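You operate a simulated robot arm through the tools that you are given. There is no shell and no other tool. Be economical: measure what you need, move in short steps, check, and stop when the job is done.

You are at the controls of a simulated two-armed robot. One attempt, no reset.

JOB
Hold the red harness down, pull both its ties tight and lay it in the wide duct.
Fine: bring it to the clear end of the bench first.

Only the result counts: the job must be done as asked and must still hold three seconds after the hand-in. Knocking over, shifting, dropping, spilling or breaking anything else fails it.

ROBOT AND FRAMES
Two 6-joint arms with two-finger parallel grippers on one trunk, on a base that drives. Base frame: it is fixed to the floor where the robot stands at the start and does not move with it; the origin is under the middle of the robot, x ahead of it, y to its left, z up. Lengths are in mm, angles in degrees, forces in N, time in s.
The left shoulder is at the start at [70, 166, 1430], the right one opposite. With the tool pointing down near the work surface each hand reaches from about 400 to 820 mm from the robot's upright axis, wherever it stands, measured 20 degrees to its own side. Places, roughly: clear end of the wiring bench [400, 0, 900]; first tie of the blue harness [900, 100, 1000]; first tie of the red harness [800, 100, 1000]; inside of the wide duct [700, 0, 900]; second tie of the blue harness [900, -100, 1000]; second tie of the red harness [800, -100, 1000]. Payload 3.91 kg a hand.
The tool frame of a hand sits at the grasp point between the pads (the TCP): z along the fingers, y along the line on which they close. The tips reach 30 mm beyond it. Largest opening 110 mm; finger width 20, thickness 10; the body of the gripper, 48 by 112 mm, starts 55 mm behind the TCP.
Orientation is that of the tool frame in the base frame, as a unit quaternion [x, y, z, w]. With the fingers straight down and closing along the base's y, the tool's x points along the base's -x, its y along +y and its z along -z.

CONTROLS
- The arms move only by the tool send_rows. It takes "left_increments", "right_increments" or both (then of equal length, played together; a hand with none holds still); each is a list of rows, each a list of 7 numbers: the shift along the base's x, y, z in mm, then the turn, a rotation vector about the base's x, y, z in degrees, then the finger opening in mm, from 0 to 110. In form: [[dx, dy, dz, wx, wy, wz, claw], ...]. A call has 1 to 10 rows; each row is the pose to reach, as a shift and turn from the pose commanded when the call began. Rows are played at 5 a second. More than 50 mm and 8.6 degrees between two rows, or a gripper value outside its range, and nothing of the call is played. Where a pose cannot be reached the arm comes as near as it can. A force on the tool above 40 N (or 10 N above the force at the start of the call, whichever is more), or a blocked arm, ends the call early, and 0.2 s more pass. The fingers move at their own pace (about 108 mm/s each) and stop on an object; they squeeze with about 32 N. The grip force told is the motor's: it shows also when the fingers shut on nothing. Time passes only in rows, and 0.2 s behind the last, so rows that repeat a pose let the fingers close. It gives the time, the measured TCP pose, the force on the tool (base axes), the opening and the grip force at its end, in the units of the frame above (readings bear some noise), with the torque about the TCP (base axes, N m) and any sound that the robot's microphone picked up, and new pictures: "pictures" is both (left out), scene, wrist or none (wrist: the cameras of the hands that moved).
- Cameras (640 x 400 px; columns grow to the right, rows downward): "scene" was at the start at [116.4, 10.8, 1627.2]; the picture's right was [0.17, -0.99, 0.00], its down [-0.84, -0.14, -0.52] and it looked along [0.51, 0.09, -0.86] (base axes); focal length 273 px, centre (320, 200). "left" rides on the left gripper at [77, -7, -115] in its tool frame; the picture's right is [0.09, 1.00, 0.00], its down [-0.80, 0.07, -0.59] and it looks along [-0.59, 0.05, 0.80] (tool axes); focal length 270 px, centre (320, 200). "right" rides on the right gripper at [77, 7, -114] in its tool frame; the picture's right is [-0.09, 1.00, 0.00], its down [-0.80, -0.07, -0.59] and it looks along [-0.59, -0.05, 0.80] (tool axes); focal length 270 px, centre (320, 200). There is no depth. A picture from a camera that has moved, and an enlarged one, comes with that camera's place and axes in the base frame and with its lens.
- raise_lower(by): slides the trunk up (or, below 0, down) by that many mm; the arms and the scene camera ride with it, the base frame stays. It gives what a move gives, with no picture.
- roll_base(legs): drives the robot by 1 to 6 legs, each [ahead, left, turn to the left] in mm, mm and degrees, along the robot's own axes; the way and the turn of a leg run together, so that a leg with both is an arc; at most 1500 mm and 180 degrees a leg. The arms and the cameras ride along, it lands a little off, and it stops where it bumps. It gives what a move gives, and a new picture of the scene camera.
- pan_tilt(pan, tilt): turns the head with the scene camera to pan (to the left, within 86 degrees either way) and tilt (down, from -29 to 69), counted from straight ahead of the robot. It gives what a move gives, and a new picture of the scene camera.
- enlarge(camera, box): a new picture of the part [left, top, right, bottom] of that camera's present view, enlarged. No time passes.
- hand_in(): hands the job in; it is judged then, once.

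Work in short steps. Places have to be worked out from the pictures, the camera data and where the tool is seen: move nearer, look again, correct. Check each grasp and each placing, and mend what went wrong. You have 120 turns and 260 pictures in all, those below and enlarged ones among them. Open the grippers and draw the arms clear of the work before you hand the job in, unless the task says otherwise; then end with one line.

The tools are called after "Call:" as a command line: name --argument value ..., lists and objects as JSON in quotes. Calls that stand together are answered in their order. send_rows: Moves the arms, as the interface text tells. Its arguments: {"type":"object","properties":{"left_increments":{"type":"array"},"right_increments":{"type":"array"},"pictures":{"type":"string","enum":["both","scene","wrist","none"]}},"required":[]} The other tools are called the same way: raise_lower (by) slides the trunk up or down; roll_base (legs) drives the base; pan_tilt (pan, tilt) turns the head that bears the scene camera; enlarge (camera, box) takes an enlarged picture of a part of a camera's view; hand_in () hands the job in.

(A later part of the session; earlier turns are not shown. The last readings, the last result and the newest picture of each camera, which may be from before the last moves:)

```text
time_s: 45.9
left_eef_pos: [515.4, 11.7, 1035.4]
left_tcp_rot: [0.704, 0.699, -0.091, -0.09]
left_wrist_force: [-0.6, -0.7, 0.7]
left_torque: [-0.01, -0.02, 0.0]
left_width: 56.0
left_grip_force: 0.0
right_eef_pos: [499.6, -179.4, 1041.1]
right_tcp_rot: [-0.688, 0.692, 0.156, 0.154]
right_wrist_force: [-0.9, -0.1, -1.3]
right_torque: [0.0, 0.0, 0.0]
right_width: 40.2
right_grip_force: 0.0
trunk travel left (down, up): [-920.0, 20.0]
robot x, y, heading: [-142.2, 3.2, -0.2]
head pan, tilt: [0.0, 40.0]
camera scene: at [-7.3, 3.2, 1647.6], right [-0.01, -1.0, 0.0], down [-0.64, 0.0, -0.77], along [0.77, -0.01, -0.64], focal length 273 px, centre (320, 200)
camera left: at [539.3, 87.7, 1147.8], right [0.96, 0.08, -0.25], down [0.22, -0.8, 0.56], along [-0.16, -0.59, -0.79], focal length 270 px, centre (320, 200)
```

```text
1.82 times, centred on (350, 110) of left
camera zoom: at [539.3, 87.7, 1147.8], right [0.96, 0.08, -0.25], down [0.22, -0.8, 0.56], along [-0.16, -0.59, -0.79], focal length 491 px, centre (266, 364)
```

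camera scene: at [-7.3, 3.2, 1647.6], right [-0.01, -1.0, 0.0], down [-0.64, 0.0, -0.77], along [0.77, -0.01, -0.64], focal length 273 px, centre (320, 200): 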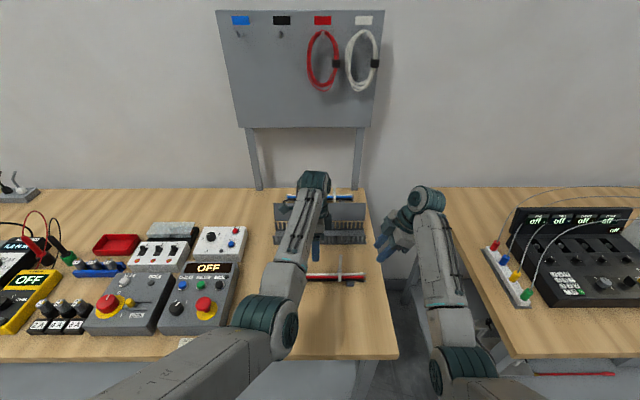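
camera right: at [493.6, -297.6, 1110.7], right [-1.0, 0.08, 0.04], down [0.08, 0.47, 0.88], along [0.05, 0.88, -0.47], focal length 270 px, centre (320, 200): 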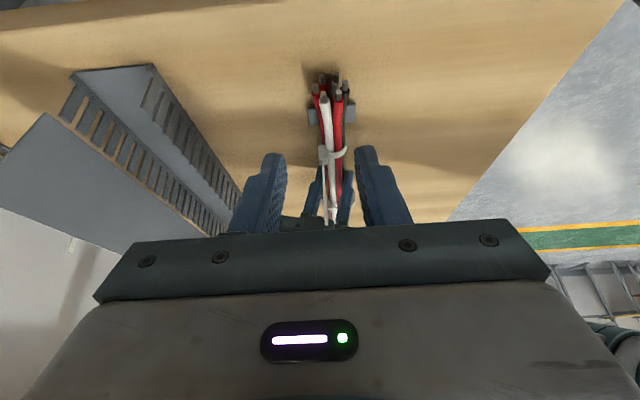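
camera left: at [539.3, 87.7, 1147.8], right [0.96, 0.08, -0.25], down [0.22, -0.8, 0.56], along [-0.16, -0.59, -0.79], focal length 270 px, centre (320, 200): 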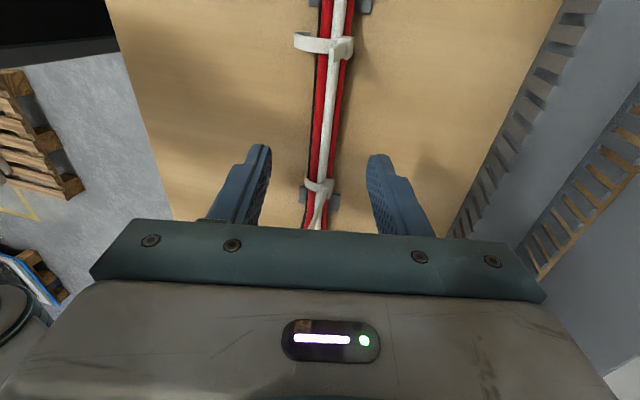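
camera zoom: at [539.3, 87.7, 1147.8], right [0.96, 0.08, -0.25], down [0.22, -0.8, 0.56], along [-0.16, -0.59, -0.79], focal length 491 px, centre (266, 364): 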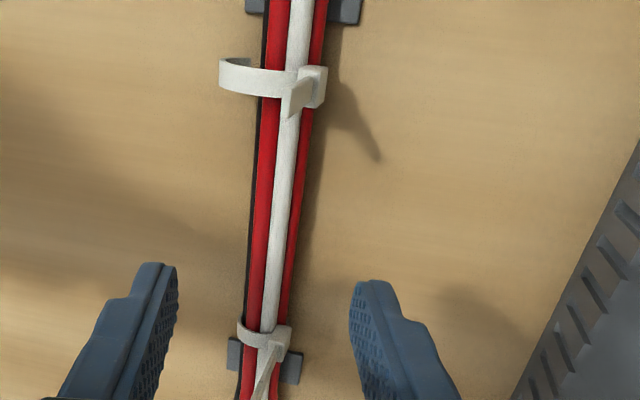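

The harness lies stable on its feet. The first tie's tall tail blocks a straight path for the right hand, so I'll back the base 70 mm. That carries the right hand to x≈430, in front of the tail.

Call:
roll_base --legs '[[-70, 0, 0]]'

Call:
send_rows --left_increments '[[5, 25, 0, -6.2, -3.8, 0.8, 56], [15, 55, 0, -12.5, -7.5, 1.6, 50], [25, 85, 0, -18.8, -11.2, 2.5, 50], [40, 110, 0, -25, -15, 3.3, 50], [55, 120, 0, -25, -15, 3.3, 50]]' --right_increments '[[0, 5, 0, -6.2, -5, -1.1, 50], [0, 25, -5, -12.5, -10, -2.2, 50], [0, 55, -10, -18.8, -15, -3.3, 50], [0, 90, -15, -25, -20, -4.4, 50], [0, 110, -15, -25, -20, -4.4, 50]]' --pictures "both"

```text
time_s: 46.9
left_eef_pos: [454.3, 10.7, 1030.3]
left_tcp_rot: [0.703, 0.699, -0.094, -0.093]
left_wrist_force: [0.7, -0.4, -0.2]
left_torque: [0.0, 0.05, 0.01]
left_width: 55.9
left_grip_force: 0.1
right_eef_pos: [438.3, -180.4, 1035.4]
right_tcp_rot: [-0.687, 0.693, 0.158, 0.151]
right_wrist_force: [0.3, -0.2, -0.5]
right_torque: [0.0, 0.04, 0.03]
right_width: 39.8
right_grip_force: 0.0
trunk travel left (down, up): [-920.0, 20.0]
robot x, y, heading: [-210.7, 5.5, -0.5]
head pan, tilt: [0.0, 40.0]
camera scene: at [-65.3, 2.4, 1646.4], right [-0.01, -1.0, 0.0], down [-0.65, 0.01, -0.76], along [0.76, -0.01, -0.65], focal length 273 px, centre (320, 200)
```

scene: 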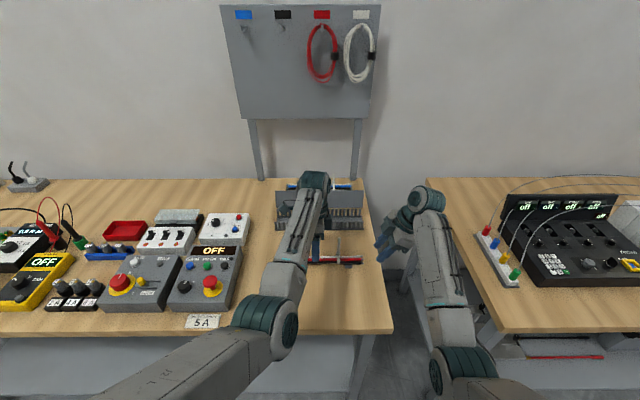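

```text
time_s: 48.2
left_eef_pos: [504.4, 130.8, 1034.2]
left_tcp_rot: [0.691, 0.689, -0.151, 0.158]
left_wrist_force: [-0.1, 0.1, 0.3]
left_torque: [0.03, 0.02, 0.0]
left_width: 50.1
left_grip_force: 0.0
right_eef_pos: [452.4, -161.5, 1031.9]
right_tcp_rot: [-0.677, 0.706, -0.188, 0.086]
right_wrist_force: [0.6, -0.4, 0.2]
right_torque: [-0.01, 0.02, 0.04]
right_width: 50.0
right_grip_force: 0.0
trunk travel left (down, up): [-920.0, 20.0]
robot x, y, heading: [-210.5, 6.6, -0.4]
head pan, tilt: [0.0, 40.0]
stopped in row 5 (right hand): the arm was blocked; the commanded pose is now the measured one
camera scene: at [-74.6, 1.3, 1647.5], right [-0.01, -1.0, 0.0], down [-0.64, 0.01, -0.77], along [0.77, -0.01, -0.64], focal length 273 px, centre (320, 200)
camera right: at [397.9, -219.3, 1143.5], right [-0.91, 0.1, -0.39], down [-0.1, 0.88, 0.46], along [0.39, 0.46, -0.8], focal length 270 px, centre (320, 200)
camera left: at [496.2, 248.3, 1104.5], right [1.0, 0.08, -0.03], down [0.06, -0.47, 0.88], along [0.06, -0.88, -0.47], focal length 270 px, centre (320, 200)
```

scene: 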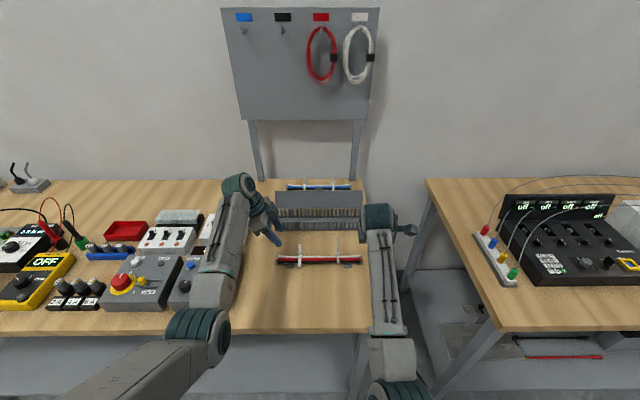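
right: 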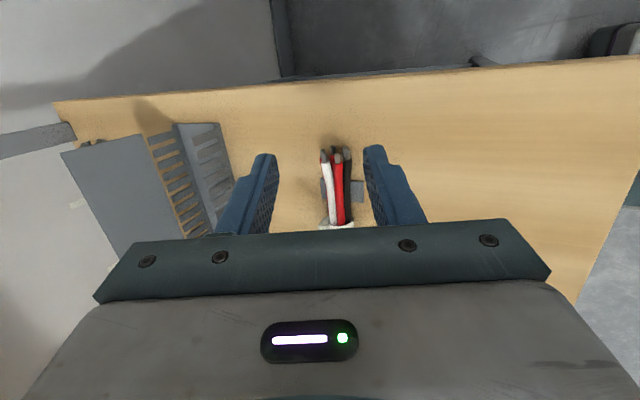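
left: 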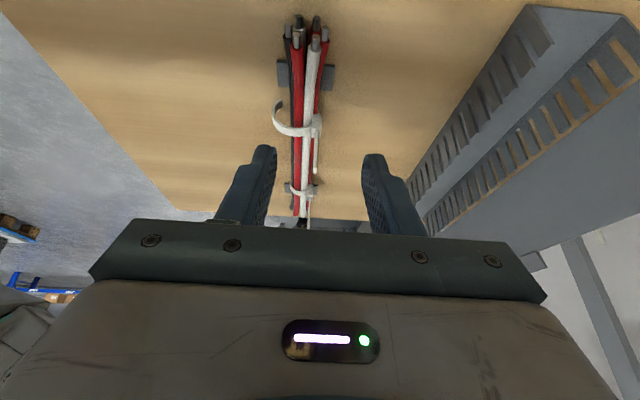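

The right arm is at its inner fold limit. I'll back another 50 mm and lower the right hand a little while sweeping in front of the tail.

Call:
roll_base --legs '[[-50, 0, 0]]'

Call:
send_rows --left_increments '[[15, 0, 0, 0, 0, 0, 50], [30, 0, 0, 0, 0, 0, 50], [48, 0, 0, 0, 0, 0, 50], [48, 0, 0, 0, 0, 0, 50], [48, 0, 0, 0, 0, 0, 50]]' --right_increments '[[5, 0, -15, 0, 0, 0, 50], [15, 20, -25, 0, 0, 0, 50], [25, 50, -30, 0, 0, 0, 50], [30, 80, -30, 0, 0, 0, 50], [35, 110, -30, 0, 0, 0, 50]]' --pictures "both"

```text
time_s: 49.1
left_eef_pos: [461.1, 133.6, 1029.5]
left_tcp_rot: [0.69, 0.69, -0.154, 0.156]
left_wrist_force: [-0.1, -0.3, -1.2]
left_torque: [-0.05, 0.04, -0.04]
left_width: 50.2
left_grip_force: 0.1
right_eef_pos: [410.1, -159.4, 1026.4]
right_tcp_rot: [-0.677, 0.707, -0.187, 0.083]
right_wrist_force: [0.7, 0.2, -0.1]
right_torque: [-0.03, 0.07, -0.03]
right_width: 49.9
right_grip_force: 0.1
trunk travel left (down, up): [-920.0, 20.0]
robot x, y, heading: [-259.8, 5.0, -0.2]
head pan, tilt: [0.0, 40.0]
camera scene: at [-113.8, 3.7, 1646.3], right [-0.01, -1.0, 0.0], down [-0.65, 0.0, -0.76], along [0.76, -0.01, -0.65], focal length 273 px, centre (320, 200)
```

scene: 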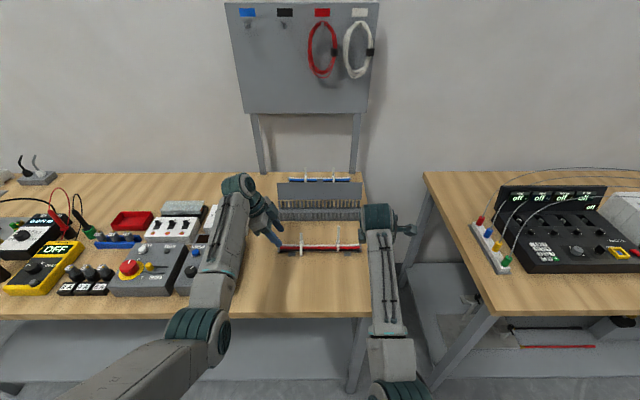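

```text
time_s: 50.5
left_eef_pos: [501.3, 132.9, 1034.5]
left_tcp_rot: [0.691, 0.688, -0.151, 0.159]
left_wrist_force: [-0.4, 0.4, -0.2]
left_torque: [0.01, 0.0, 0.01]
left_width: 50.0
left_grip_force: 0.0
right_eef_pos: [448.3, -133.7, 988.1]
right_tcp_rot: [-0.659, 0.716, -0.227, 0.046]
right_wrist_force: [1.1, 0.7, 0.5]
right_torque: [0.0, 0.04, 0.0]
right_width: 50.1
right_grip_force: 0.1
right hand out of reach, approached as far as the arm can: row 5
trunk travel left (down, up): [-920.0, 20.0]
robot x, y, heading: [-260.5, 6.1, -0.3]
head pan, tilt: [0.0, 40.0]
stopped in row 5 (right hand): the arm was blocked; the commanded pose is now the measured one
camera scene: at [-125.8, 3.4, 1647.7], right [-0.01, -1.0, 0.0], down [-0.64, 0.01, -0.77], along [0.77, -0.01, -0.64], focal length 273 px, centre (320, 200)
camera right: at [390.2, -175.8, 1104.9], right [-0.91, 0.11, -0.4], down [-0.05, 0.93, 0.37], along [0.42, 0.36, -0.84], focal length 270 px, centre (320, 200)
camera left: at [492.7, 250.2, 1106.0], right [1.0, 0.08, -0.03], down [0.06, -0.47, 0.88], along [0.06, -0.88, -0.47], focal length 270 px, centre (320, 200)
```

scene: 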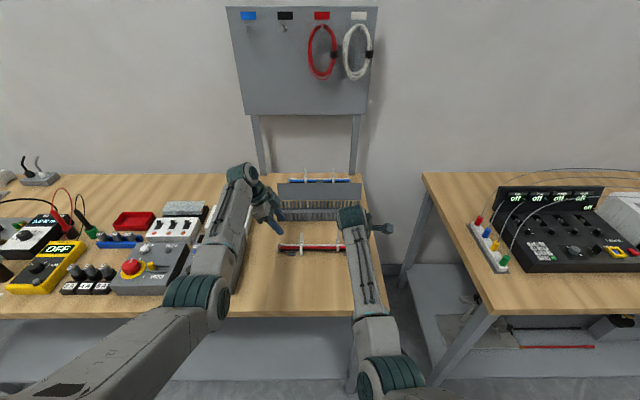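
right: 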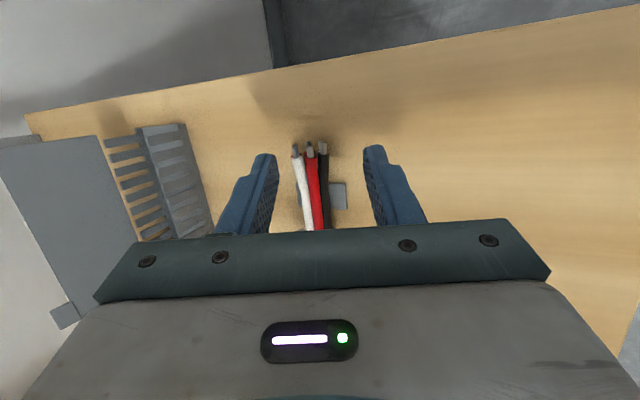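
left: 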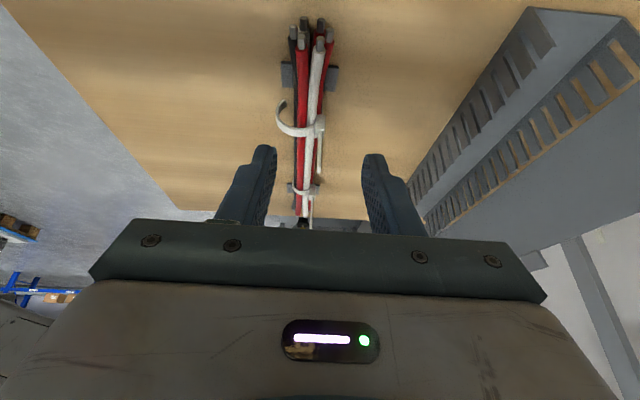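

Leaning toward the robot hits a wrist limit, so I'll use a near-vertical right hand instead, leaning 8° so the camera stays above the tall tail. It sweeps in front of the tail at x≈447.

Call:
send_rows --right_increments '[[0, 0, 2, 2.3, 7.5, 1, 50], [0, 0, 4, 4.6, 15, 2, 50], [0, 10, 4, 6.9, 22.6, 3.1, 50], [0, 40, 4, 6.9, 22.6, 3.1, 50], [0, 75, 4, 6.9, 22.6, 3.1, 50], [0, 110, 4, 6.9, 22.6, 3.1, 50], [0, 138, 4, 6.9, 22.6, 3.1, 50]]' --pictures "both"

```text
time_s: 52.1
left_eef_pos: [500.9, 132.7, 1033.9]
left_tcp_rot: [0.692, 0.688, -0.151, 0.159]
left_wrist_force: [0.0, 0.4, -0.1]
left_torque: [-0.01, 0.03, 0.01]
left_width: 50.3
left_grip_force: 0.1
right_eef_pos: [444.8, 5.9, 989.9]
right_tcp_rot: [0.706, -0.705, 0.047, 0.051]
right_wrist_force: [-0.3, -0.2, -0.3]
right_torque: [-0.02, 0.04, 0.0]
right_width: 50.0
right_grip_force: 0.0
trunk travel left (down, up): [-920.0, 20.0]
robot x, y, heading: [-261.1, 5.4, -0.3]
head pan, tilt: [0.0, 40.0]
camera scene: at [-125.7, 4.6, 1647.6], right [-0.01, -1.0, 0.0], down [-0.64, 0.0, -0.77], along [0.77, -0.01, -0.64], focal length 273 px, centre (320, 200)
camera right: at [438.9, -53.0, 1112.8], right [-1.0, 0.09, -0.01], down [0.07, 0.88, 0.48], along [0.05, 0.47, -0.88], focal length 270 px, centre (320, 200)
```

scene: 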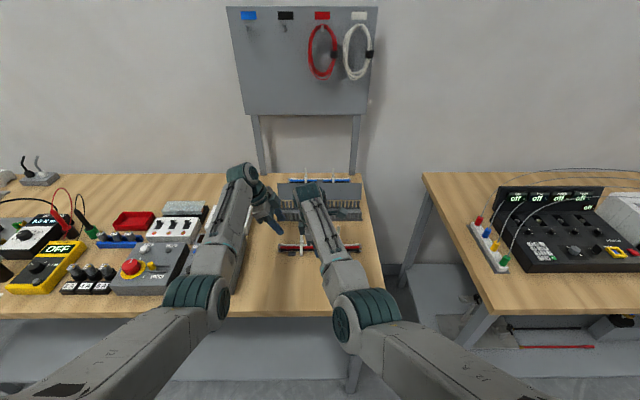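
right: 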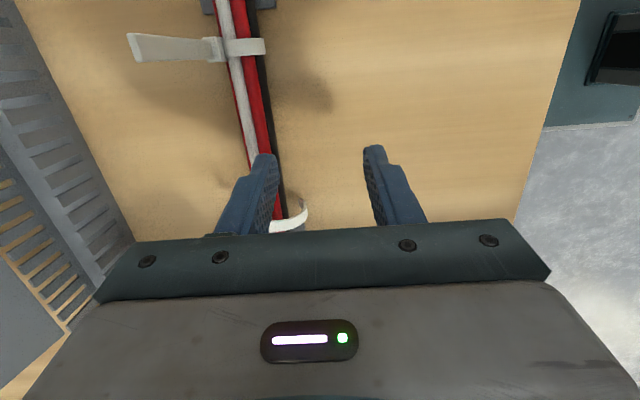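

I'll shift over the bundle (x≈491, y≈0) and look before lowering.

Call:
send_rows --right_increments '[[15, -3, 0, 0, 0, 0, 50], [32, -6, 0, 0, 0, 0, 50], [46, -6, 0, 0, 0, 0, 50], [46, -6, -15, 0, 0, 0, 50]]' --pictures "both"

Call:
enlarge --camera "scene" --box '[240, 190, 400, 290]'

```text
time_s: 53.1
left_eef_pos: [500.9, 132.4, 1034.6]
left_tcp_rot: [0.691, 0.689, -0.15, 0.159]
left_wrist_force: [0.3, 1.0, -0.2]
left_torque: [0.0, 0.02, 0.02]
left_width: 50.1
left_grip_force: 0.1
right_eef_pos: [486.9, -1.9, 985.3]
right_tcp_rot: [0.707, -0.704, 0.048, 0.049]
right_wrist_force: [-0.1, -0.2, 0.3]
right_torque: [0.0, 0.03, 0.0]
right_width: 50.3
right_grip_force: 0.1
right hand out of reach, approached as far as the arm can: row 4
trunk travel left (down, up): [-920.0, 20.0]
robot x, y, heading: [-261.5, 2.5, -0.5]
head pan, tilt: [0.0, 40.0]
camera scene: at [-126.4, 3.0, 1647.7], right [-0.01, -1.0, 0.0], down [-0.64, 0.01, -0.77], along [0.77, -0.01, -0.64], focal length 273 px, centre (320, 200)
camera right: at [482.2, -62.2, 1108.7], right [-1.0, 0.08, -0.01], down [0.07, 0.87, 0.48], along [0.05, 0.48, -0.88], focal length 270 px, centre (320, 200)
```

scene: 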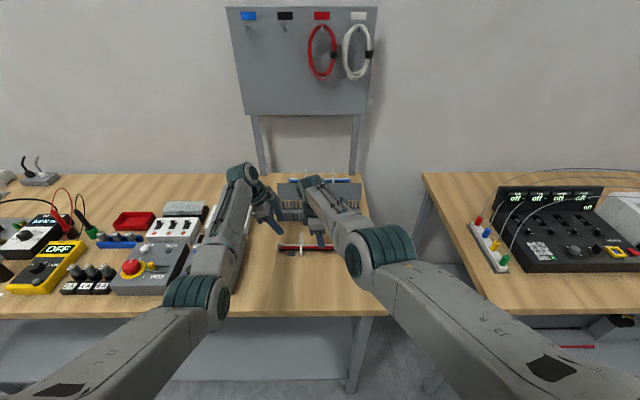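
right: 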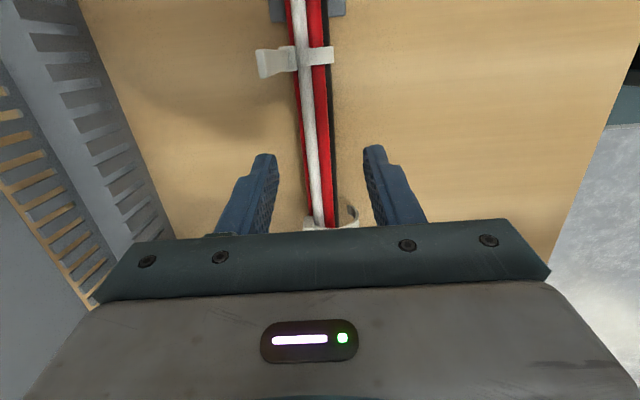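

```text
4.00 times, centred on (320, 240) of scene
camera zoom: at [-126.4, 3.0, 1647.7], right [-0.01, -1.0, 0.0], down [-0.64, 0.01, -0.77], along [0.77, -0.01, -0.64], focal length 1091 px, centre (320, 40)
```

zoom: 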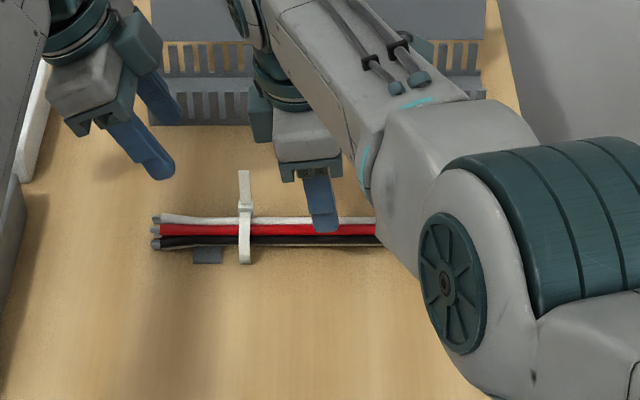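

The right hand is at its outer limit, so I'll drive 80 mm forward (hands stay above everything) and then correct both hands back to the harness.

Call:
roll_base --legs '[[80, 0, 0]]'

Call:
send_rows --left_increments '[[-20, 0, 0, 0, 0, 0, 50], [-40, 0, 0, 0, 0, 0, 50], [-60, 0, 0, 0, 0, 0, 50], [-68, 0, 0, 0, 0, 0, 50]]' --right_increments '[[-20, 2, -5, 0, 0, 0, 50], [-40, 2, -10, 0, 0, 0, 50], [-55, 2, -15, 0, 0, 0, 50], [-66, 2, -15, 0, 0, 0, 50]]' --pictures "wrist"

```text
time_s: 54.1
left_eef_pos: [572.9, 132.1, 1040.5]
left_tcp_rot: [0.691, 0.688, -0.149, 0.161]
left_wrist_force: [-0.5, 0.2, 0.4]
left_torque: [0.04, -0.04, 0.0]
left_width: 50.1
left_grip_force: 0.0
right_eef_pos: [561.1, -0.9, 991.3]
right_tcp_rot: [0.708, -0.703, 0.05, 0.047]
right_wrist_force: [-1.7, -0.2, 0.9]
right_torque: [-0.02, 0.02, 0.0]
right_width: 50.0
right_grip_force: 0.0
trunk travel left (down, up): [-920.0, 20.0]
robot x, y, heading: [-182.1, 3.2, -0.4]
head pan, tilt: [0.0, 40.0]
camera scene: at [-57.6, 2.8, 1648.8], right [-0.01, -1.0, 0.0], down [-0.64, 0.0, -0.77], along [0.77, 0.0, -0.64], focal length 273 px, centre (320, 200)
```

scene: 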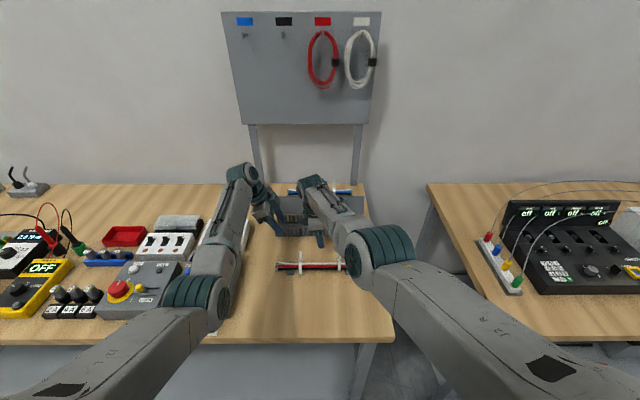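

```text
time_s: 55.4
left_eef_pos: [511.2, 132.8, 1039.4]
left_tcp_rot: [0.691, 0.689, -0.151, 0.159]
left_wrist_force: [0.6, -0.2, 0.2]
left_torque: [0.0, -0.04, 0.01]
left_width: 50.0
left_grip_force: 0.0
right_eef_pos: [516.1, -21.4, 982.6]
right_tcp_rot: [-0.699, 0.711, -0.062, -0.047]
right_wrist_force: [-0.4, -0.3, 0.2]
right_torque: [0.0, 0.0, -0.03]
right_width: 50.1
right_grip_force: 0.2
trunk travel left (down, up): [-920.0, 20.0]
robot x, y, heading: [-180.0, 2.5, -0.5]
head pan, tilt: [0.0, 40.0]
stopped in row 4 (right hand): the arm was blocked; the commanded pose is now the measured one
camera right: at [506.0, -78.6, 1106.6], right [-0.99, 0.1, -0.04], down [0.07, 0.88, 0.47], along [0.08, 0.46, -0.88], focal length 270 px, centre (320, 200)
camera left: at [503.2, 250.7, 1109.5], right [1.0, 0.08, -0.02], down [0.06, -0.47, 0.88], along [0.06, -0.88, -0.47], focal length 270 px, centre (320, 200)
```

right: 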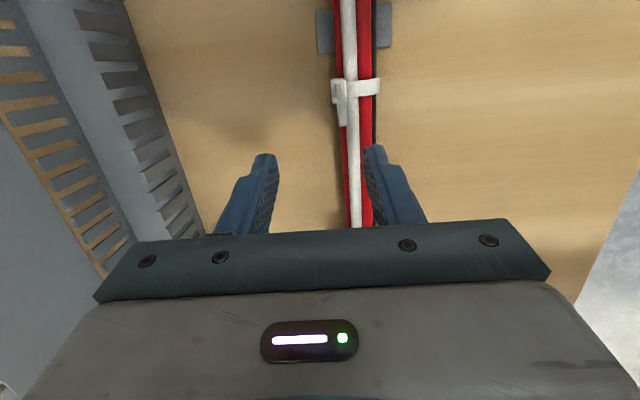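
left: 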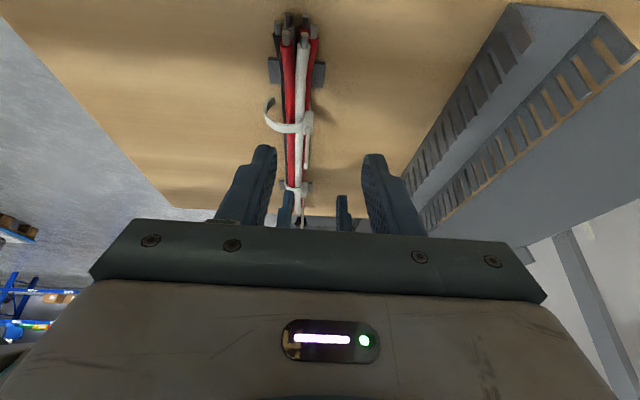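

The arm's inner fold limit eases as the hand gets lower. I'll widen to 92 mm so the fingers straddle the bundle from here, then descend.

Call:
raise_lower --by 18

Call:
send_rows --right_increments '[[0, 0, 0, 0, 0, 0, 92], [0, 2, -10, 0, 0, 0, 92], [-3, 4, -22, 0, 0, 0, 92], [-6, 6, -34, 0, 0, 0, 92], [-9, 8, -42, 0, 0, 0, 92]]' --pictures "wrist"

Call:
enlarge --camera "scene" --box '[240, 200, 400, 300]'

```text
time_s: 56.0
left_eef_pos: [511.6, 133.8, 1057.0]
left_tcp_rot: [0.691, 0.689, -0.151, 0.159]
left_wrist_force: [-0.2, 0.0, -0.1]
left_torque: [-0.03, -0.03, -0.01]
left_width: 50.2
left_grip_force: 0.0
right_eef_pos: [515.2, -21.3, 1000.7]
right_tcp_rot: [-0.7, 0.71, -0.061, -0.048]
right_wrist_force: [-0.6, 0.0, -1.2]
right_torque: [-0.03, 0.01, 0.0]
right_width: 50.1
right_grip_force: 0.1
trunk travel left (down, up): [-938.0, 2.0]
robot x, y, heading: [-181.0, 7.3, -0.6]
head pan, tilt: [0.0, 40.0]
```

```text
time_s: 57.2
left_eef_pos: [512.7, 131.6, 1054.3]
left_tcp_rot: [0.691, 0.689, -0.151, 0.159]
left_wrist_force: [0.7, -0.7, 0.7]
left_torque: [-0.01, 0.0, -0.01]
left_width: 50.0
left_grip_force: 0.0
right_eef_pos: [511.0, -17.7, 960.9]
right_tcp_rot: [-0.698, 0.711, -0.065, -0.046]
right_wrist_force: [-0.3, 0.1, -1.2]
right_torque: [0.0, 0.01, -0.04]
right_width: 92.1
right_grip_force: 0.0
trunk travel left (down, up): [-938.0, 2.0]
robot x, y, heading: [-181.2, 6.1, -0.5]
head pan, tilt: [0.0, 40.0]
camera right: at [500.3, -73.8, 1084.8], right [-0.99, 0.1, -0.04], down [0.07, 0.88, 0.46], along [0.08, 0.46, -0.89], focal length 270 px, centre (320, 200)
```

right: 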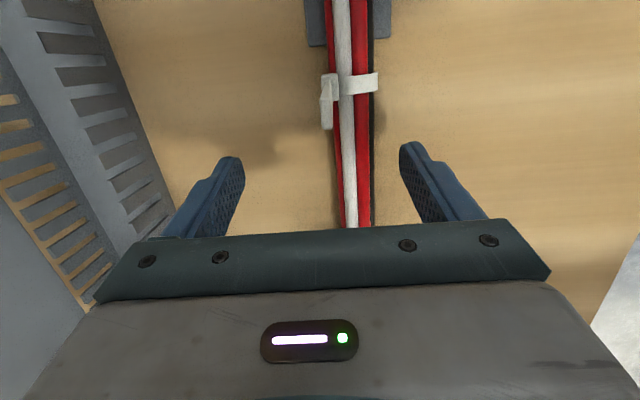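

```text
4.00 times, centred on (320, 250) of scene
camera zoom: at [-47.1, 2.7, 1665.7], right [-0.01, -1.0, 0.0], down [-0.64, 0.0, -0.77], along [0.77, -0.01, -0.64], focal length 1091 px, centre (320, 0)
```

zoom: 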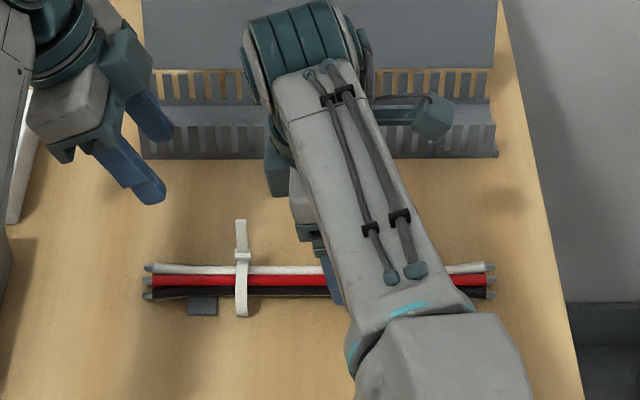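

The fingers now straddle the bundle. I'll descend another 20 mm and then close while centring on x≈494.

Call:
send_rows --right_increments '[[-4, 4, -10, 0, 0, 0, 85], [-10, 8, -19, 0, 0, 0, 75], [-16, 12, -22, 0, 0, 0, 60]]' --pictures "wrist"

```text
time_s: 58.2
left_eef_pos: [512.2, 133.1, 1055.3]
left_tcp_rot: [0.691, 0.688, -0.151, 0.159]
left_wrist_force: [-0.4, -0.2, 0.4]
left_torque: [-0.02, -0.02, 0.03]
left_width: 50.1
left_grip_force: 0.1
right_eef_pos: [511.7, -26.1, 949.6]
right_tcp_rot: [-0.69, 0.717, -0.08, -0.046]
right_wrist_force: [-0.1, -0.6, 0.4]
right_torque: [0.01, 0.04, 0.02]
right_width: 60.0
right_grip_force: 0.4
trunk travel left (down, up): [-938.0, 2.0]
robot x, y, heading: [-182.3, 4.8, -0.3]
head pan, tilt: [0.0, 40.0]
stopped in row 3 (right hand): the arm was blocked; the commanded pose is now the measured one
camera right: at [496.6, -79.6, 1073.5], right [-0.99, 0.12, -0.07], down [0.08, 0.89, 0.45], along [0.11, 0.44, -0.89], focal length 270 px, centre (320, 200)
```

right: 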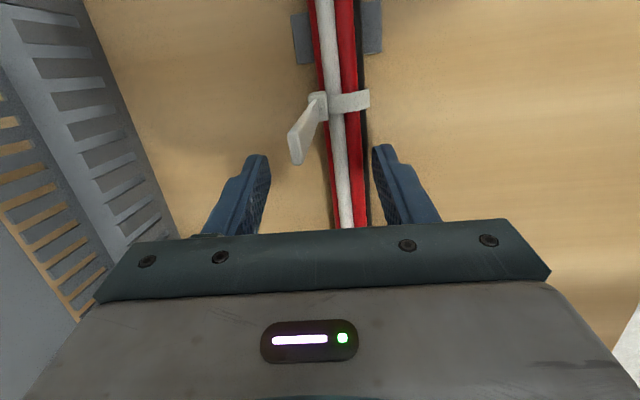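

The arm is at its fold limit in x, but I can move the whole hand by rolling the base back 18 mm.

Call:
roll_base --legs '[[-18, 0, 0]]'

Call:
send_rows --right_increments '[[0, 4, -5, 0, 0, 0, 60], [0, 8, -10, 0, 0, 0, 60]]' --pictures "wrist"

```text
time_s: 59.0
left_eef_pos: [498.8, 133.1, 1051.6]
left_tcp_rot: [0.691, 0.689, -0.153, 0.157]
left_wrist_force: [-0.1, -0.1, 0.5]
left_torque: [-0.01, 0.09, 0.0]
left_width: 50.0
left_grip_force: 0.0
right_eef_pos: [496.6, -25.2, 945.0]
right_tcp_rot: [-0.692, 0.716, -0.078, -0.047]
right_wrist_force: [-0.1, 0.5, -0.6]
right_torque: [0.0, 0.02, -0.02]
right_width: 60.0
right_grip_force: 0.1
trunk travel left (down, up): [-938.0, 2.0]
robot x, y, heading: [-201.4, 6.1, -0.6]
head pan, tilt: [0.0, 40.0]
camera scene: at [-57.8, 2.7, 1664.9], right [-0.01, -1.0, 0.0], down [-0.65, 0.0, -0.76], along [0.76, -0.01, -0.65], focal length 273 px, centre (320, 200)
```

scene: 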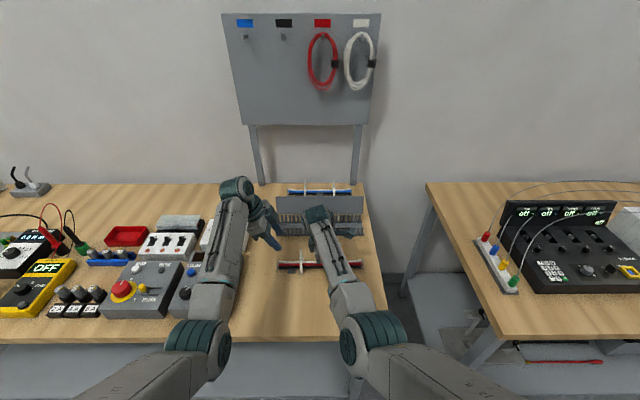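

```text
time_s: 59.6
left_eef_pos: [497.1, 133.6, 1055.1]
left_tcp_rot: [0.691, 0.689, -0.152, 0.158]
left_wrist_force: [0.3, -0.2, 0.6]
left_torque: [-0.04, 0.05, -0.01]
left_width: 49.8
left_grip_force: 0.1
right_eef_pos: [493.3, -18.8, 936.0]
right_tcp_rot: [-0.691, 0.717, -0.08, -0.047]
right_wrist_force: [0.3, -0.7, 0.3]
right_torque: [-0.03, 0.01, 0.0]
right_width: 59.9
right_grip_force: 0.1
trunk travel left (down, up): [-938.0, 2.0]
robot x, y, heading: [-201.1, 4.1, -0.4]
head pan, tilt: [0.0, 40.0]
camera right: at [479.1, -73.1, 1061.4], right [-0.99, 0.12, -0.06], down [0.08, 0.89, 0.45], along [0.11, 0.44, -0.89], focal length 270 px, centre (320, 200)
```

right: 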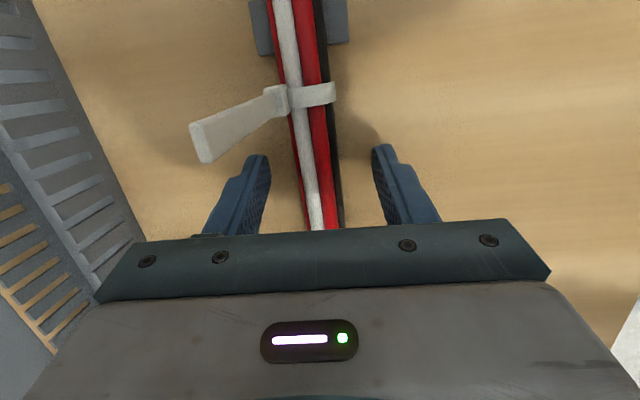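

Centred and low. Closing the right hand on the bundle.

Call:
send_rows --right_increments '[[0, 0, -1, 0, 0, 0, 40], [0, 0, -1, 0, 0, 0, 20], [0, 0, -1, 0, 0, 0, 5], [0, 0, -2, 0, 0, 0, 5], [0, 0, -2, 0, 0, 0, 5]]' --pictures "wrist"

Call:
enlarge --camera "left" --box '[200, 0, 480, 220]'

Call:
enlarge --camera "scene" --box '[240, 200, 400, 300]'

```text
time_s: 60.8
left_eef_pos: [493.5, 132.1, 1054.7]
left_tcp_rot: [0.691, 0.689, -0.15, 0.159]
left_wrist_force: [-0.2, -0.4, 0.0]
left_torque: [0.03, -0.02, 0.03]
left_width: 50.3
left_grip_force: 0.0
right_eef_pos: [493.5, -19.0, 938.9]
right_tcp_rot: [-0.691, 0.717, -0.08, -0.046]
right_wrist_force: [1.5, -3.3, 4.5]
right_torque: [-0.58, 0.02, 0.07]
right_width: 25.3
right_grip_force: 32.2
trunk travel left (down, up): [-938.0, 2.0]
robot x, y, heading: [-201.1, 6.8, -0.6]
head pan, tilt: [0.0, 40.0]
camera right: at [477.9, -72.1, 1062.4], right [-0.99, 0.12, -0.07], down [0.08, 0.89, 0.45], along [0.11, 0.44, -0.89], focal length 270 px, centre (320, 200)
```

right: 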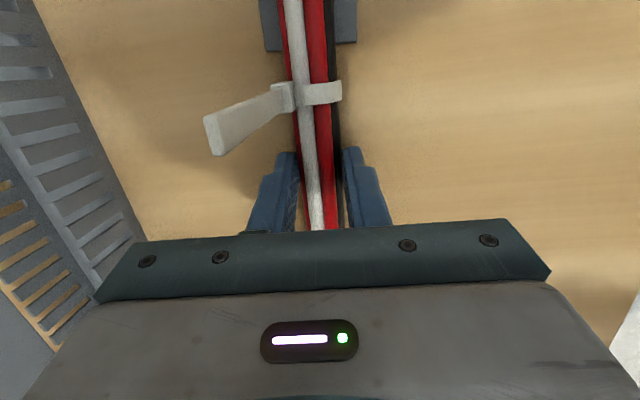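

```text
1.82 times, centred on (340, 110) of left
camera zoom: at [486.1, 250.0, 1126.9], right [1.0, 0.08, -0.03], down [0.06, -0.47, 0.88], along [0.06, -0.88, -0.47], focal length 491 px, centre (284, 364)
```

zoom: 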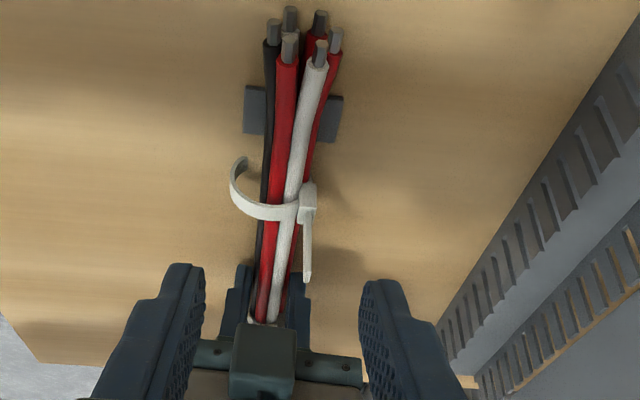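

```text
4.00 times, centred on (320, 250) of scene
camera zoom: at [-65.7, 2.4, 1665.8], right [-0.01, -1.0, 0.0], down [-0.64, 0.0, -0.77], along [0.77, -0.01, -0.64], focal length 1091 px, centre (320, 0)
```

zoom: 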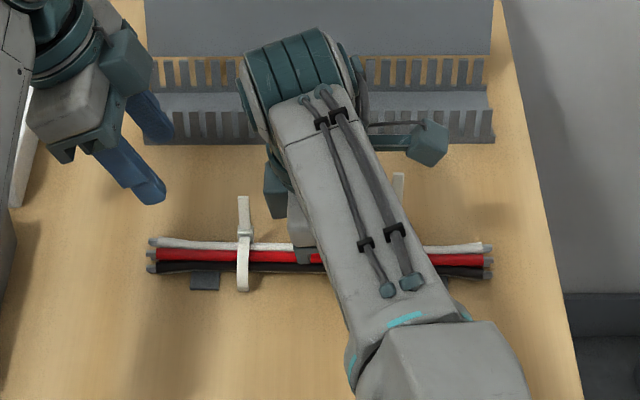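

The right hand holds the bundle. The +y tie's tail is at about (510,58), z 930–979. I'll bring the left hand in around it and press down slightly with the right.

Call:
send_rows --left_increments '[[8, -5, -30, 0, 0, 0, 44], [16, -15, -65, 0, 0, 0, 40], [16, -35, -79, 0, 0, 0, 40], [16, -55, -79, 0, 0, 0, 40], [16, -70, -79, 0, 0, 0, 40]]' --right_increments '[[0, 0, -1, 0, 0, 0, 5], [0, 0, -2, 0, 0, 0, 5], [0, 0, -3, 0, 0, 0, 5], [0, 0, -3, 0, 0, 0, 5], [0, 0, -3, 0, 0, 0, 5]]' --pictures "wrist"

Call:
enlarge --camera "left" --box '[200, 50, 440, 230]'

```text
time_s: 62.0
left_eef_pos: [510.1, 60.1, 978.5]
left_tcp_rot: [0.691, 0.689, -0.149, 0.16]
left_wrist_force: [-0.3, -0.5, -0.4]
left_torque: [0.0, -0.01, 0.01]
left_width: 40.1
left_grip_force: 0.0
right_eef_pos: [493.0, -18.5, 937.2]
right_tcp_rot: [-0.692, 0.716, -0.082, -0.043]
right_wrist_force: [8.8, -4.1, 23.6]
right_torque: [-0.16, -0.27, 0.05]
right_width: 25.4
right_grip_force: 32.0
trunk travel left (down, up): [-938.0, 2.0]
robot x, y, heading: [-199.6, 4.7, -0.6]
head pan, tilt: [0.0, 40.0]
camera right: at [476.9, -72.1, 1061.5], right [-0.99, 0.12, -0.07], down [0.07, 0.89, 0.45], along [0.12, 0.44, -0.89], focal length 270 px, centre (320, 200)
camera left: at [501.5, 177.7, 1049.2], right [1.0, 0.08, -0.02], down [0.06, -0.47, 0.88], along [0.06, -0.88, -0.47], focal length 270 px, centre (320, 200)
```

right: 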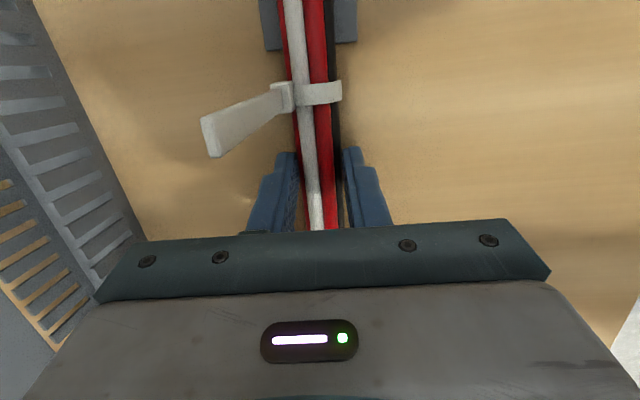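
left: 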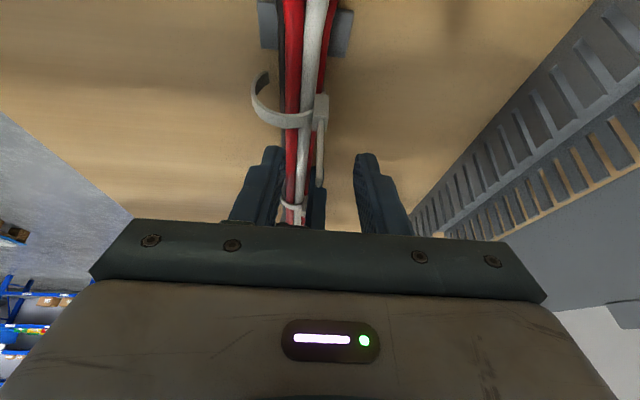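

```text
2.22 times, centred on (320, 140) of left
camera zoom: at [501.5, 177.7, 1049.2], right [1.0, 0.08, -0.02], down [0.06, -0.47, 0.88], along [0.06, -0.88, -0.47], focal length 601 px, centre (320, 333)
```

zoom: 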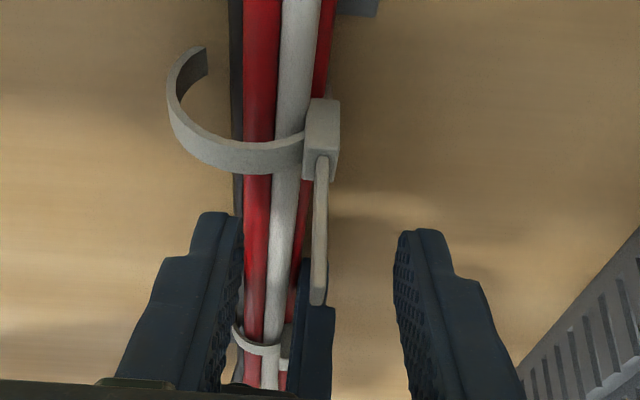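

Tail is centred between the left fingers. Closing.

Call:
send_rows --left_increments '[[0, 0, -2, 0, 0, 0, 20], [0, 0, -2, 0, 0, 0, 0], [0, 0, -2, 0, 0, 0, 0], [0, 0, -2, 0, 0, 0, 0]]' --pictures "none"

Call:
enlarge --camera "left" --box '[200, 50, 440, 230]'

```text
time_s: 63.0
left_eef_pos: [508.0, 61.4, 975.7]
left_tcp_rot: [0.691, 0.689, -0.15, 0.16]
left_wrist_force: [-9.1, -1.6, 2.6]
left_torque: [0.12, 0.77, -0.25]
left_width: 2.3
left_grip_force: 31.9
right_eef_pos: [492.5, -17.7, 936.3]
right_tcp_rot: [-0.691, 0.717, -0.081, -0.045]
right_wrist_force: [15.8, -0.2, 20.7]
right_torque: [0.02, -0.47, -0.13]
right_width: 25.2
right_grip_force: 31.8
trunk travel left (down, up): [-938.0, 2.0]
robot x, y, heading: [-199.8, 5.7, -0.5]
head pan, tilt: [0.0, 40.0]
```

```text
2.22 times, centred on (320, 140) of left
camera zoom: at [500.6, 178.5, 1046.8], right [1.0, 0.08, -0.03], down [0.06, -0.47, 0.88], along [0.06, -0.88, -0.47], focal length 601 px, centre (320, 333)
```

zoom: 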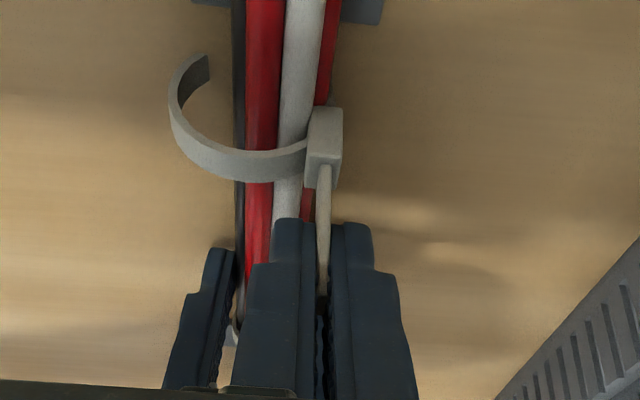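

Gripped. I'll ease −1.5 mm in x and pull up.

Call:
send_rows --left_increments '[[-1.5, 0, 2, 0, 0, 0, 0], [-1.5, 0, 4, 0, 0, 0, 0], [-1.5, 0, 6, 0, 0, 0, 0], [-1.5, 0, 8, 0, 0, 0, 0], [-1.5, 0, 10, 0, 0, 0, 0], [-1.5, 0, 12, 0, 0, 0, 0]]' --pictures "none"

Call:
enlarge --camera "left" --box '[200, 50, 440, 230]'

```text
time_s: 64.4
left_eef_pos: [507.6, 62.0, 987.8]
left_tcp_rot: [0.692, 0.688, -0.152, 0.159]
left_wrist_force: [0.3, -15.6, -0.2]
left_torque: [0.13, 0.41, -0.16]
left_width: 2.2
left_grip_force: 32.0
right_eef_pos: [491.0, -19.3, 935.4]
right_tcp_rot: [-0.691, 0.717, -0.08, -0.045]
right_wrist_force: [5.7, 10.8, 20.6]
right_torque: [0.18, -0.13, 0.19]
right_width: 25.3
right_grip_force: 32.0
trunk travel left (down, up): [-938.0, 2.0]
robot x, y, heading: [-198.4, 4.7, -0.4]
head pan, tilt: [0.0, 40.0]
```

```text
2.22 times, centred on (320, 140) of left
camera zoom: at [498.9, 179.0, 1059.0], right [1.0, 0.08, -0.03], down [0.06, -0.47, 0.88], along [0.06, -0.88, -0.47], focal length 601 px, centre (320, 333)
```

zoom: 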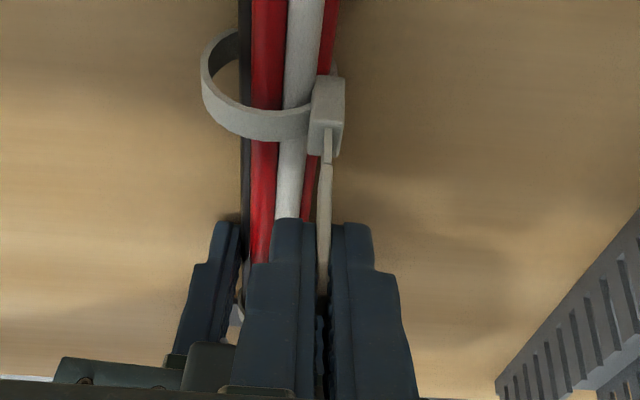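

Tightening. The y load on the hand is −15 N, so I'll shift 2 mm −y while continuing up.

Call:
send_rows --left_increments '[[0, -1, 2, 0, 0, 0, 0], [0, -2, 4, 0, 0, 0, 0], [0, -2, 6, 0, 0, 0, 0], [0, -2, 8, 0, 0, 0, 0], [0, -2, 10, 0, 0, 0, 0]]' --pictures "none"

Call:
enlarge --camera "left" --box '[200, 50, 440, 230]'

```text
time_s: 65.6
left_eef_pos: [507.8, 61.7, 997.6]
left_tcp_rot: [0.691, 0.689, -0.15, 0.16]
left_wrist_force: [-4.4, -4.8, 0.3]
left_torque: [0.32, 0.65, -0.23]
left_width: 1.9
left_grip_force: 31.9
right_eef_pos: [491.5, -17.9, 934.4]
right_tcp_rot: [-0.691, 0.717, -0.081, -0.046]
right_wrist_force: [6.7, 5.9, 18.6]
right_torque: [0.1, -0.15, 0.16]
right_width: 25.1
right_grip_force: 31.6
trunk travel left (down, up): [-938.0, 2.0]
robot x, y, heading: [-198.7, 5.2, -0.4]
head pan, tilt: [0.0, 40.0]
```

```text
2.22 times, centred on (320, 140) of left
camera zoom: at [499.2, 178.9, 1068.3], right [1.0, 0.08, -0.03], down [0.06, -0.47, 0.88], along [0.06, -0.88, -0.47], focal length 601 px, centre (320, 333)
```

zoom: 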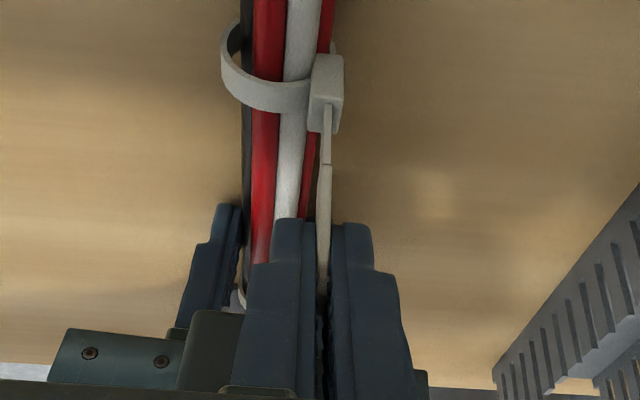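

Call:
send_rows --left_increments '[[-1, -1, 2, 0, 0, 0, 0], [-1, -1, 4, 0, 0, 0, 0], [-1, -1, 6, 0, 0, 0, 0], [-1, -1, 8, 0, 0, 0, 0]]' --pictures "none"

Call:
enlarge --camera "left" --box '[200, 50, 440, 230]'

```text
time_s: 66.6
left_eef_pos: [507.0, 60.4, 1005.4]
left_tcp_rot: [0.691, 0.689, -0.151, 0.159]
left_wrist_force: [1.6, 5.2, -6.1]
left_torque: [0.06, 0.34, -0.24]
left_width: 2.2
left_grip_force: 31.3
right_eef_pos: [490.3, -17.5, 935.1]
right_tcp_rot: [-0.691, 0.717, -0.08, -0.046]
right_wrist_force: [0.7, 2.5, 16.8]
right_torque: [-0.4, -0.09, 0.1]
right_width: 25.2
right_grip_force: 31.6
trunk travel left (down, up): [-938.0, 2.0]
robot x, y, heading: [-196.9, 6.4, -0.2]
head pan, tilt: [0.0, 40.0]
```

```text
2.22 times, centred on (320, 140) of left
camera zoom: at [498.4, 178.9, 1075.9], right [1.0, 0.08, -0.02], down [0.06, -0.47, 0.88], along [0.06, -0.88, -0.47], focal length 601 px, centre (320, 333)
```

zoom: 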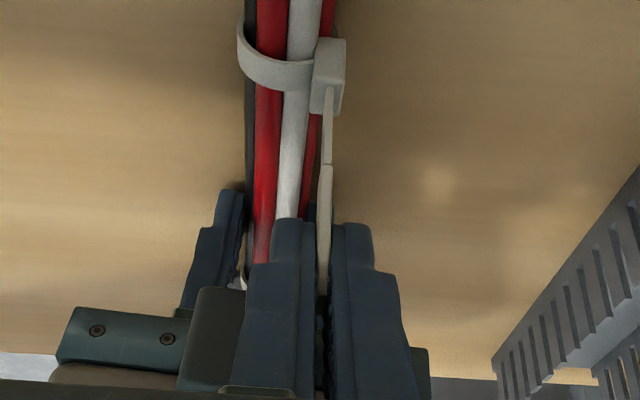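

Call:
send_rows --left_increments '[[0, 0.5, 1.5, 0, 0, 0, 0], [0, 0.5, 3, 0, 0, 0, 0], [0, 0.5, 4.5, 0, 0, 0, 0], [0, 0.5, 6, 0, 0, 0, 0]]' --pictures "none"

Call:
enlarge --camera "left" --box '[200, 50, 440, 230]'

```text
time_s: 67.7
left_eef_pos: [508.0, 61.1, 1006.8]
left_tcp_rot: [0.691, 0.689, -0.152, 0.157]
left_wrist_force: [2.5, 2.8, -1.4]
left_torque: [-1.41, 0.17, -0.38]
left_width: 2.0
left_grip_force: 31.7
right_eef_pos: [492.0, -17.5, 934.4]
right_tcp_rot: [-0.691, 0.717, -0.08, -0.044]
right_wrist_force: [-0.1, 10.3, 2.6]
right_torque: [-0.05, 0.04, 0.31]
right_width: 25.1
right_grip_force: 31.5
trunk travel left (down, up): [-938.0, 2.0]
robot x, y, heading: [-199.8, 2.8, -0.2]
head pan, tilt: [0.0, 40.0]
stopped in row 4 (left hand): the force on the tool passed its limit (the readings are from after the stop); the commanded pose is now the measured one
```

```text
2.22 times, centred on (320, 140) of left
camera zoom: at [500.5, 179.2, 1078.3], right [1.0, 0.08, -0.03], down [0.06, -0.47, 0.88], along [0.06, -0.88, -0.48], focal length 601 px, centre (320, 333)
```

zoom: 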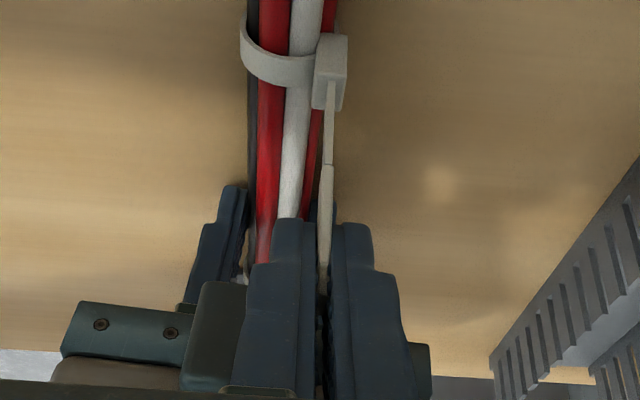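

The force spike with torque suggests the left fingertips touched the right gripper's side block while rising. I'll regrip the tail lower so the remaining pull stays below that block.

Call:
send_rows --left_increments '[[0, 0, -2, 0, 0, 0, 0], [0, 0, -2, 0, 0, 0, 16], [0, 0, -2, 0, 0, 0, 24], [0, 2, -16, 0, 0, 0, 24], [0, 4, -32, 0, 0, 0, 24], [0, 4, -32, 0, 0, 0, 0], [0, 4, -32, 0, 0, 0, 0], [0, 4, -32, 0, 0, 0, 0]]' --pictures "none"

Call:
enlarge --camera "left" --box '[200, 50, 440, 230]'

Call:
enlarge --camera "scene" --box '[240, 200, 400, 300]'

```text
time_s: 69.5
left_eef_pos: [508.5, 64.5, 975.8]
left_tcp_rot: [0.691, 0.689, -0.152, 0.157]
left_wrist_force: [-0.4, -0.2, 2.0]
left_torque: [-0.02, 0.11, -0.09]
left_width: 2.7
left_grip_force: 32.0
right_eef_pos: [494.1, -17.0, 933.6]
right_tcp_rot: [-0.691, 0.717, -0.08, -0.045]
right_wrist_force: [-0.6, 0.7, -0.3]
right_torque: [-0.03, -0.06, 0.16]
right_width: 25.0
right_grip_force: 31.7
trunk travel left (down, up): [-938.0, 2.0]
robot x, y, heading: [-202.7, 2.2, -0.2]
head pan, tilt: [0.0, 40.0]
```

```text
2.22 times, centred on (320, 140) of left
camera zoom: at [501.3, 182.1, 1047.9], right [1.0, 0.08, -0.03], down [0.06, -0.47, 0.88], along [0.06, -0.88, -0.48], focal length 601 px, centre (320, 333)
```

zoom: 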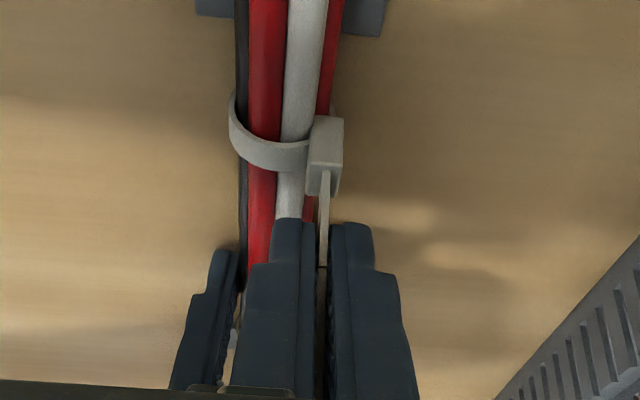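

```text
4.00 times, centred on (320, 250) of scene
camera zoom: at [-64.7, 2.7, 1665.6], right [-0.01, -1.0, 0.0], down [-0.64, 0.0, -0.77], along [0.77, -0.01, -0.64], focal length 1091 px, centre (320, 0)
```

zoom: 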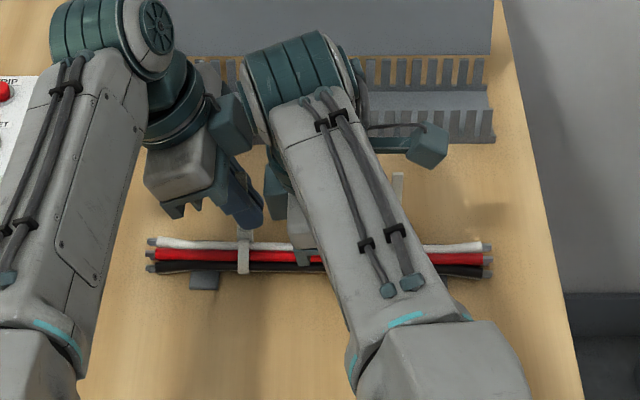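

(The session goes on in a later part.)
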